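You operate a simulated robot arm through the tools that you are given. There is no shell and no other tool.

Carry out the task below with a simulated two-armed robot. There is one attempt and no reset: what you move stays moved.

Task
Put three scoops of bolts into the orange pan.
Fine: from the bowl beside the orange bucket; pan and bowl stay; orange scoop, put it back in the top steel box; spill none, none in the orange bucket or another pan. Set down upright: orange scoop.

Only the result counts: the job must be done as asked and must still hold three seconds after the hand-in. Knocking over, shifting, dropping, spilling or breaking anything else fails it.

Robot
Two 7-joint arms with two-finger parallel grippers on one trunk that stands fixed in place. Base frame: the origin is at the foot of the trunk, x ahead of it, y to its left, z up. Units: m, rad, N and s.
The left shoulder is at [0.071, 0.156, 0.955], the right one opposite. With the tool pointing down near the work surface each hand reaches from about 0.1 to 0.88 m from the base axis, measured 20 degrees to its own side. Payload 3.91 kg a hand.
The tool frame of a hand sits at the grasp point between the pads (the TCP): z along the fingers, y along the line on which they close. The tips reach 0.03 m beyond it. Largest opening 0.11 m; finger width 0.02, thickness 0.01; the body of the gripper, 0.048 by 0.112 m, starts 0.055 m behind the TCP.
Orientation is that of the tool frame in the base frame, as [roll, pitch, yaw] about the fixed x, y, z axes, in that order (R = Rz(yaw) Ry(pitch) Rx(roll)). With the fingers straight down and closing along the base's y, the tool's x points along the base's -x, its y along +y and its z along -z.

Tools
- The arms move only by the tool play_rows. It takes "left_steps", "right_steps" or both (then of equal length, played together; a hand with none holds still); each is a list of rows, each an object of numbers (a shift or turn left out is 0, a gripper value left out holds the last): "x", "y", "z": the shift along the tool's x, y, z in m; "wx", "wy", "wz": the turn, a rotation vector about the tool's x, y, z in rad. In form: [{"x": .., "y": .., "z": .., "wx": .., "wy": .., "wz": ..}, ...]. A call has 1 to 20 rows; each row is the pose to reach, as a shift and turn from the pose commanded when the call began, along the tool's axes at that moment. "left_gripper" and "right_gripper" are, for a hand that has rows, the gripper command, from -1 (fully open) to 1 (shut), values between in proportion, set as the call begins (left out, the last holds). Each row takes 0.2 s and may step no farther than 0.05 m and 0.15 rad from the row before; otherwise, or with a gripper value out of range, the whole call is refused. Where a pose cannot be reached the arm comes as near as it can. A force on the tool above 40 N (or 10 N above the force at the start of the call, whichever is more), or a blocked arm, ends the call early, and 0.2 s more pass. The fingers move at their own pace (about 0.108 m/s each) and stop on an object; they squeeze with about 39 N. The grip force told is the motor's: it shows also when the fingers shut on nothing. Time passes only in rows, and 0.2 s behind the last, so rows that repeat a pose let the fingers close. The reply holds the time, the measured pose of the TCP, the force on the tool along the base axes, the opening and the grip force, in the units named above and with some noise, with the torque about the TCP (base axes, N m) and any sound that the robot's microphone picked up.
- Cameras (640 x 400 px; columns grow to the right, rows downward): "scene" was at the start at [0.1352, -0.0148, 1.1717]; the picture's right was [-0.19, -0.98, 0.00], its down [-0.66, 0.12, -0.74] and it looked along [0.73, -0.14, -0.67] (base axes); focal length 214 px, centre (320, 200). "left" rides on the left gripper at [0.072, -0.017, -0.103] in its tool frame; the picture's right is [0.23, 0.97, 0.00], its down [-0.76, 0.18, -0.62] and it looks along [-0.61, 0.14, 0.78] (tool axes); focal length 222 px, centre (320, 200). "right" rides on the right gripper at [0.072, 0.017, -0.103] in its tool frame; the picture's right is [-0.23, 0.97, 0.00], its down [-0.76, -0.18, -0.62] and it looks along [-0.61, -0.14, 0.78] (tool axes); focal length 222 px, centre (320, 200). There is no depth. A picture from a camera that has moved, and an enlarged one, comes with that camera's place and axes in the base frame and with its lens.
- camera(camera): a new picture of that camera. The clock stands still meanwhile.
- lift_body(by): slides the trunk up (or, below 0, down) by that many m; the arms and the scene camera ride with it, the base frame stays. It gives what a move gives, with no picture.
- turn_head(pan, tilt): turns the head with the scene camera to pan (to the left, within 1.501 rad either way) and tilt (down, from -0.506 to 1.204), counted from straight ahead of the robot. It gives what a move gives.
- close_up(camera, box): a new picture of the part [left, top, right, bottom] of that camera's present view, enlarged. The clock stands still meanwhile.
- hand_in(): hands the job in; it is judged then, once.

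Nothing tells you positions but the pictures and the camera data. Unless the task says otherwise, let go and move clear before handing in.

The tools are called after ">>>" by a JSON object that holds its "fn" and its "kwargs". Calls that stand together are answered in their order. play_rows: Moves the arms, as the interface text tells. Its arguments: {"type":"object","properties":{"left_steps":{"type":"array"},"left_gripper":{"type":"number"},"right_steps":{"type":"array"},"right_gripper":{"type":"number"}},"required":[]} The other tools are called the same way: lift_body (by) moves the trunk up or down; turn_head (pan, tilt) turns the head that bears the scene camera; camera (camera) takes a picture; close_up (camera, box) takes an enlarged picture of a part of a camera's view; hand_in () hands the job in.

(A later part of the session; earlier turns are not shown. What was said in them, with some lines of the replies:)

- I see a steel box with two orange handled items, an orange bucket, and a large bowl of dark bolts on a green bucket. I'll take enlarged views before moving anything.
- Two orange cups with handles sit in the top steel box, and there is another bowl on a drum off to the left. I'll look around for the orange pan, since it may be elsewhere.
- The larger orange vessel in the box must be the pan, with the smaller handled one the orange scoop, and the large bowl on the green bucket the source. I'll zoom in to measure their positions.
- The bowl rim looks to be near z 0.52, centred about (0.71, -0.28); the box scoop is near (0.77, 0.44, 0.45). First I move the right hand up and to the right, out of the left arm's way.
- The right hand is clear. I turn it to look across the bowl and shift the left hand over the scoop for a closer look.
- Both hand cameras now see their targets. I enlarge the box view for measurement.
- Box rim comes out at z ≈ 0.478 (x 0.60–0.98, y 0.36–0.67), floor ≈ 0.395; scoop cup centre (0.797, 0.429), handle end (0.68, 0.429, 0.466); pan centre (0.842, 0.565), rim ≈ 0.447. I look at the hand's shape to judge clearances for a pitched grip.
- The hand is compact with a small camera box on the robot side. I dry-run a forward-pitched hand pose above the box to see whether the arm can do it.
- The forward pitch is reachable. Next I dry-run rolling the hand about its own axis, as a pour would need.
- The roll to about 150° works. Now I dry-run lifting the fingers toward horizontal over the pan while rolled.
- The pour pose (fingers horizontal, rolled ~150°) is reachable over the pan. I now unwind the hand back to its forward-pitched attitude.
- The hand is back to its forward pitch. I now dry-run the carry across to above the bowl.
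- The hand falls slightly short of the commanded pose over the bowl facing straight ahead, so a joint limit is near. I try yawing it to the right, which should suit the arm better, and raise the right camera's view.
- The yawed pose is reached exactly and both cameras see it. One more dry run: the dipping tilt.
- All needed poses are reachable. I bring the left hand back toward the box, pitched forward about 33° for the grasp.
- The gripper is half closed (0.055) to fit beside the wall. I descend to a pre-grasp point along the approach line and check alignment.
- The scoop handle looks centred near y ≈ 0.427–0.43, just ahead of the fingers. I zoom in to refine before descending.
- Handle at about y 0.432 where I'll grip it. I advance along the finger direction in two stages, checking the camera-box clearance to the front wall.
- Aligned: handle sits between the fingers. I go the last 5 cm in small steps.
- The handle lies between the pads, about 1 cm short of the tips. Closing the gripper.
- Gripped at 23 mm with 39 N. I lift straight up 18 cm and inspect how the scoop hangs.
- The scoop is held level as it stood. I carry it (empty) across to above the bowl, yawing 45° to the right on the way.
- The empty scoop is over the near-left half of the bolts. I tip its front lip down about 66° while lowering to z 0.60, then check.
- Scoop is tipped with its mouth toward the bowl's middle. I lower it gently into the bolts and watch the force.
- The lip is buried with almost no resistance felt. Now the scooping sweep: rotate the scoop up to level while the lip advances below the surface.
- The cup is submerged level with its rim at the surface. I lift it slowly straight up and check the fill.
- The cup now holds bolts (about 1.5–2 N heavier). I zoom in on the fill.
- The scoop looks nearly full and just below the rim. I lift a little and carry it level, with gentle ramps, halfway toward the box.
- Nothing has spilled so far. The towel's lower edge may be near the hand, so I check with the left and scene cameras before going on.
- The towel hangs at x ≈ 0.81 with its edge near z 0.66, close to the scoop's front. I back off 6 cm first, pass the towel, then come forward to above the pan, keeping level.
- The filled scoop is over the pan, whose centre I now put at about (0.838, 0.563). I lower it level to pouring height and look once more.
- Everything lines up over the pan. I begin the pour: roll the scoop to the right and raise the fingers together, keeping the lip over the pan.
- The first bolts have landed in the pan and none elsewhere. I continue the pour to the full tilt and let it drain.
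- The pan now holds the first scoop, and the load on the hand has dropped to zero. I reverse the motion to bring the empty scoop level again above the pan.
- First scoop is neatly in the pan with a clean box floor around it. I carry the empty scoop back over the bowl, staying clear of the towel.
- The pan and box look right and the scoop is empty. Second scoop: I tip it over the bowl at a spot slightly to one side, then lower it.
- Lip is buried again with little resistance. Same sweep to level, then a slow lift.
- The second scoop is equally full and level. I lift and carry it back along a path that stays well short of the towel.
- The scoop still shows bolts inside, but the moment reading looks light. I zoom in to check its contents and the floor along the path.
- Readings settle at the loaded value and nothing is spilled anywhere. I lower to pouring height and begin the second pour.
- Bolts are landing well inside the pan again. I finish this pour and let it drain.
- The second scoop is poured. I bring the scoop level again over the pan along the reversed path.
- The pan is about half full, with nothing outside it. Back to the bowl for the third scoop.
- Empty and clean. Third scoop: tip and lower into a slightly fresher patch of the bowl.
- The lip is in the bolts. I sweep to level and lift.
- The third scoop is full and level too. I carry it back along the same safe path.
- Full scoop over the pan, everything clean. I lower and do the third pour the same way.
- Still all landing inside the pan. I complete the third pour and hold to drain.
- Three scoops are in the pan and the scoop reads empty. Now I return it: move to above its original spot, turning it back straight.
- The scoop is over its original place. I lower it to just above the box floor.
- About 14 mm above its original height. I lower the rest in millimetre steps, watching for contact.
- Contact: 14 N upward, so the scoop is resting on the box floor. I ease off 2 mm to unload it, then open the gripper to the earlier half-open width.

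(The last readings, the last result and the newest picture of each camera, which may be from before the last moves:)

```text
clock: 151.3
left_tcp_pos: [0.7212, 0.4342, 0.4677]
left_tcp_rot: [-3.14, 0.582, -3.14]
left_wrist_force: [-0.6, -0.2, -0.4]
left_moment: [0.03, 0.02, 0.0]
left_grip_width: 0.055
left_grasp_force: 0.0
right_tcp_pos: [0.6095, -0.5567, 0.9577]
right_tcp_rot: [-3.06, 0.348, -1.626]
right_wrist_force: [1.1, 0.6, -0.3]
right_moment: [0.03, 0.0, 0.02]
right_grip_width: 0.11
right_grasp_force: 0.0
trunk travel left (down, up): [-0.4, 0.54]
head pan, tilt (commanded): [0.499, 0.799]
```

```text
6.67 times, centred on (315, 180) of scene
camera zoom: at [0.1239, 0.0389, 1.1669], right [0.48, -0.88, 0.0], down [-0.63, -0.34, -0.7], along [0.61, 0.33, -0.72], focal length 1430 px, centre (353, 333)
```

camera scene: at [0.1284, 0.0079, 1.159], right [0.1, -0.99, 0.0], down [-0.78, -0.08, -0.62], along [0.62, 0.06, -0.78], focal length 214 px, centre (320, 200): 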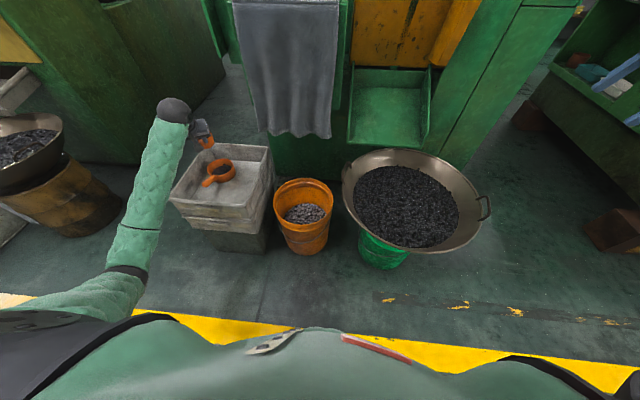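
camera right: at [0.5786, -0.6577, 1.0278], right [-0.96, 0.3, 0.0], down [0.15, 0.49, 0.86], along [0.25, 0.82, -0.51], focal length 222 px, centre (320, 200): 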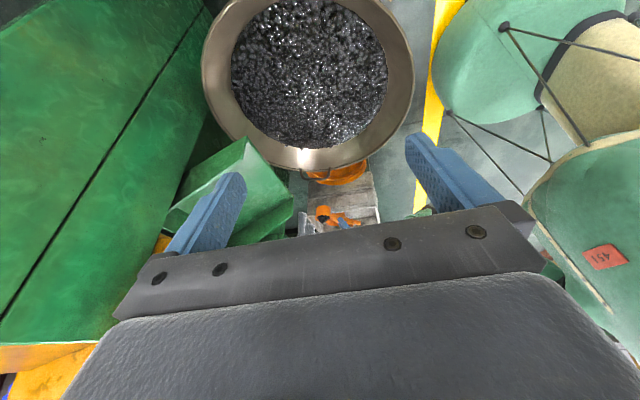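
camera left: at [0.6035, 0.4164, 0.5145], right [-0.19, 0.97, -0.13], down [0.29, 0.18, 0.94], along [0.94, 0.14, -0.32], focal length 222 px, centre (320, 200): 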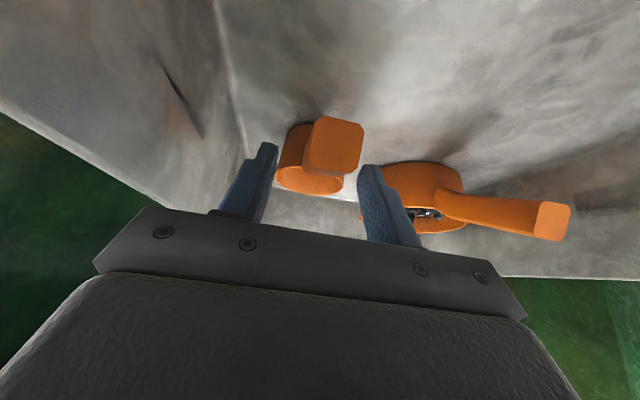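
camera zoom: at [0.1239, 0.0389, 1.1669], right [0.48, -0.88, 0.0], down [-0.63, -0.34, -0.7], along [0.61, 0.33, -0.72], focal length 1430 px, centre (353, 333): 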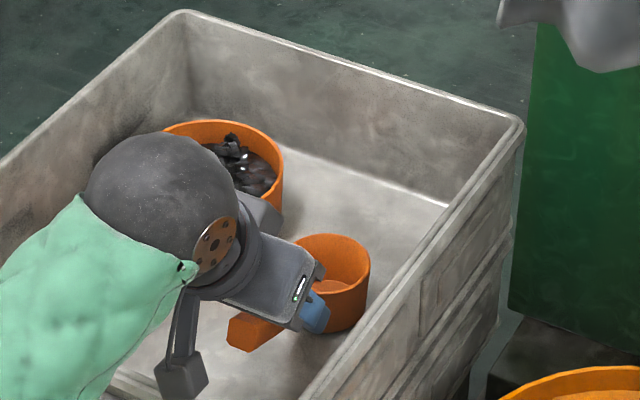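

Released; the scoop stands upright on the box floor. I open a touch more and back the hand out along the approach line, then up.

>>> {"fn": "play_rows", "kwargs": {"left_steps": [{"z": 0.0}, {"z": 0.0}, {"z": -0.015}, {"z": -0.035}, {"z": -0.065}, {"z": -0.1}, {"z": -0.14}, {"z": -0.18}, {"z": -0.2}], "left_gripper": -0.15}}

>>> {"fn": "camera", "kwargs": {"camera": "left"}}

>>> {"fn": "close_up", "kwargs": {"camera": "scene", "box": [250, 130, 370, 230]}}

```text
clock: 153.3
left_tcp_pos: [0.6129, 0.4368, 0.634]
left_tcp_rot: [-3.14, 0.584, -3.139]
left_wrist_force: [-0.3, -0.3, -0.3]
left_moment: [0.0, -0.02, 0.01]
left_grip_width: 0.0633
left_grasp_force: 0.0
right_tcp_pos: [0.6101, -0.5557, 0.9574]
right_tcp_rot: [-3.059, 0.349, -1.626]
right_wrist_force: [-0.3, 0.2, -0.1]
right_moment: [0.01, 0.04, -0.01]
right_grip_width: 0.1099
right_grasp_force: 0.0
trunk travel left (down, up): [-0.4, 0.54]
head pan, tilt (commanded): [0.499, 0.799]
```

```text
taken
camera left: at [0.4938, 0.419, 0.6794], right [-0.19, 0.97, -0.13], down [0.29, 0.18, 0.94], along [0.94, 0.14, -0.32], focal length 222 px, centre (320, 200)
```

left: 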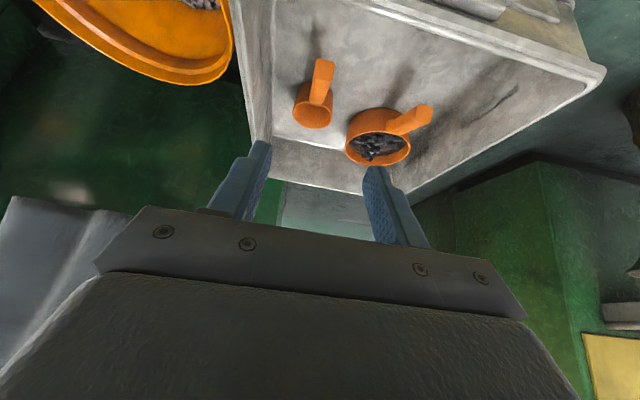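

```text
4.00 times, centred on (310, 180) of scene
camera zoom: at [0.1238, 0.0389, 1.1668], right [0.48, -0.88, 0.0], down [-0.63, -0.34, -0.7], along [0.61, 0.33, -0.72], focal length 858 px, centre (360, 280)
```

zoom: 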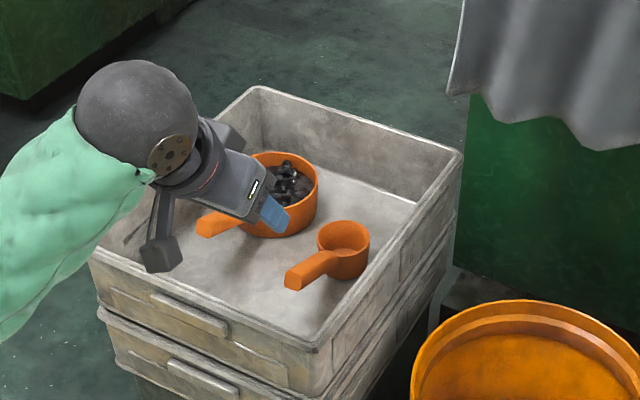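

The scoop is upright and empty in the top box, beside the filled pan. I raise the hand clear and inspect everything before handing in.

>>> {"fn": "play_rows", "kwargs": {"left_steps": [{"x": -0.02, "z": -0.035}, {"x": -0.04, "z": -0.07}, {"x": -0.06, "z": -0.105}, {"x": -0.08, "z": -0.14}, {"x": -0.08, "z": -0.17}, {"x": -0.08, "z": -0.17}]}}

>>> {"fn": "turn_head", "kwargs": {"pan": 0.2, "tilt": 0.95}}

>>> {"fn": "camera", "kwargs": {"camera": "scene"}}

>>> {"fn": "close_up", "kwargs": {"camera": "scene", "box": [180, 90, 320, 230]}}

>>> {"fn": "close_up", "kwargs": {"camera": "scene", "box": [260, 100, 500, 300]}}

>>> {"fn": "close_up", "kwargs": {"camera": "left", "box": [220, 0, 460, 200]}}

```text
clock: 154.7
left_tcp_pos: [0.5836, 0.4332, 0.8215]
left_tcp_rot: [-3.14, 0.583, -3.14]
left_wrist_force: [0.0, -0.5, 0.2]
left_moment: [-0.03, -0.03, 0.02]
left_grip_width: 0.0632
left_grasp_force: 0.1
right_tcp_pos: [0.6091, -0.5559, 0.9582]
right_tcp_rot: [-3.058, 0.349, -1.627]
right_wrist_force: [1.2, 0.0, 0.1]
right_moment: [-0.02, -0.03, -0.01]
right_grip_width: 0.11
right_grasp_force: 0.1
trunk travel left (down, up): [-0.4, 0.54]
head pan, tilt (commanded): [0.499, 0.799]
```

```text
clock: 155.5
left_tcp_pos: [0.5832, 0.4336, 0.8213]
left_tcp_rot: [-3.139, 0.585, -3.139]
left_wrist_force: [0.1, -0.3, -0.3]
left_moment: [-0.02, 0.02, -0.02]
left_grip_width: 0.0635
left_grasp_force: 0.1
right_tcp_pos: [0.6102, -0.555, 0.9577]
right_tcp_rot: [-3.059, 0.348, -1.627]
right_wrist_force: [0.6, -0.1, -0.3]
right_moment: [0.03, -0.01, -0.01]
right_grip_width: 0.1101
right_grasp_force: 0.0
trunk travel left (down, up): [-0.4, 0.54]
head pan, tilt (commanded): [0.201, 0.949]
```

```text
taken
camera scene: at [0.1244, 0.0149, 1.1554], right [0.2, -0.98, 0.0], down [-0.8, -0.16, -0.58], along [0.57, 0.12, -0.81], focal length 214 px, centre (320, 200)
```

scene: 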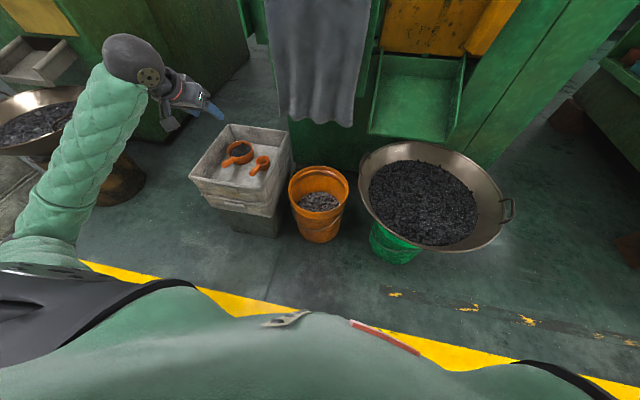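

```text
2.86 times, centred on (250, 160) of scene
camera zoom: at [0.1244, 0.0149, 1.1554], right [0.2, -0.98, 0.0], down [-0.8, -0.16, -0.58], along [0.57, 0.12, -0.81], focal length 613 px, centre (520, 314)
```

zoom: 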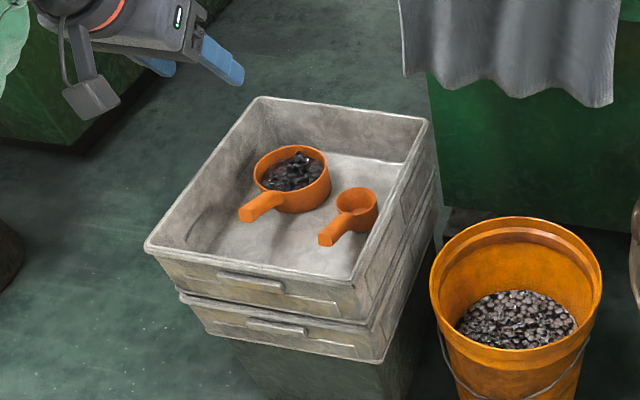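

```text
2.00 times, centred on (380, 200) of scene
camera zoom: at [0.1244, 0.0149, 1.1554], right [0.2, -0.98, 0.0], down [-0.8, -0.16, -0.58], along [0.57, 0.12, -0.81], focal length 429 px, centre (200, 200)
```

zoom: 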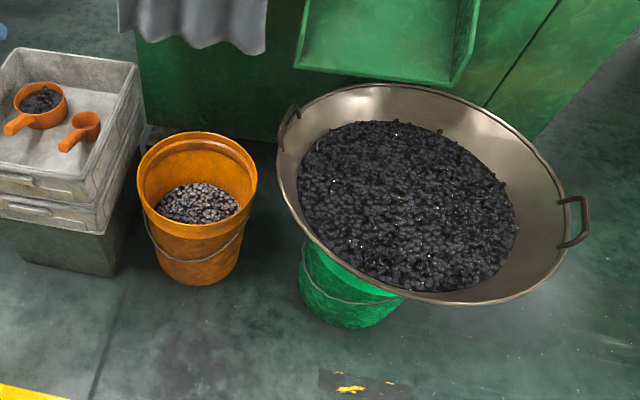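

```text
2.00 times, centred on (340, 100) of left
camera zoom: at [0.4663, 0.4162, 0.8675], right [-0.19, 0.97, -0.13], down [0.29, 0.18, 0.94], along [0.94, 0.14, -0.32], focal length 444 px, centre (280, 400)
```

zoom: 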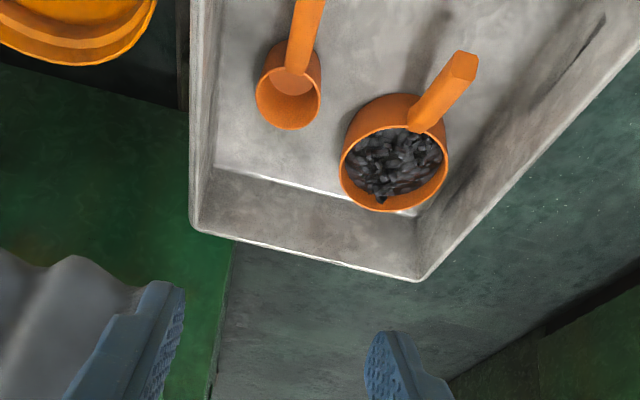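

The pan holds three scoops of bolts. The scoop is empty and upright in the top steel box. I see no bolts on the box floor or the ground, nothing added to the orange bucket, and the bowl and pan look to be where they were. Both hands are clear, so I'm handing in.

>>> {"fn": "hand_in", "kwargs": {}}

```text
The job is handed in.
```

I put three full scoops of bolts into the orange pan, all from the bowl beside the orange bucket, and handed the job in. I haven't been told the verdict.

- **Scoop:** it is empty and standing upright in the top steel box, back where I picked it up.
- **Spills:** the last pictures show no bolts on the box floor or the ground. The orange bucket looks unchanged.
- **Pan and bowl:** I never gripped either one, and neither looks moved.
- **Hands:** the left hand had let go, and both hands were clear before the hand-in.

I counted the scoops by looking: each one looked full, just below the rim, before I poured it.
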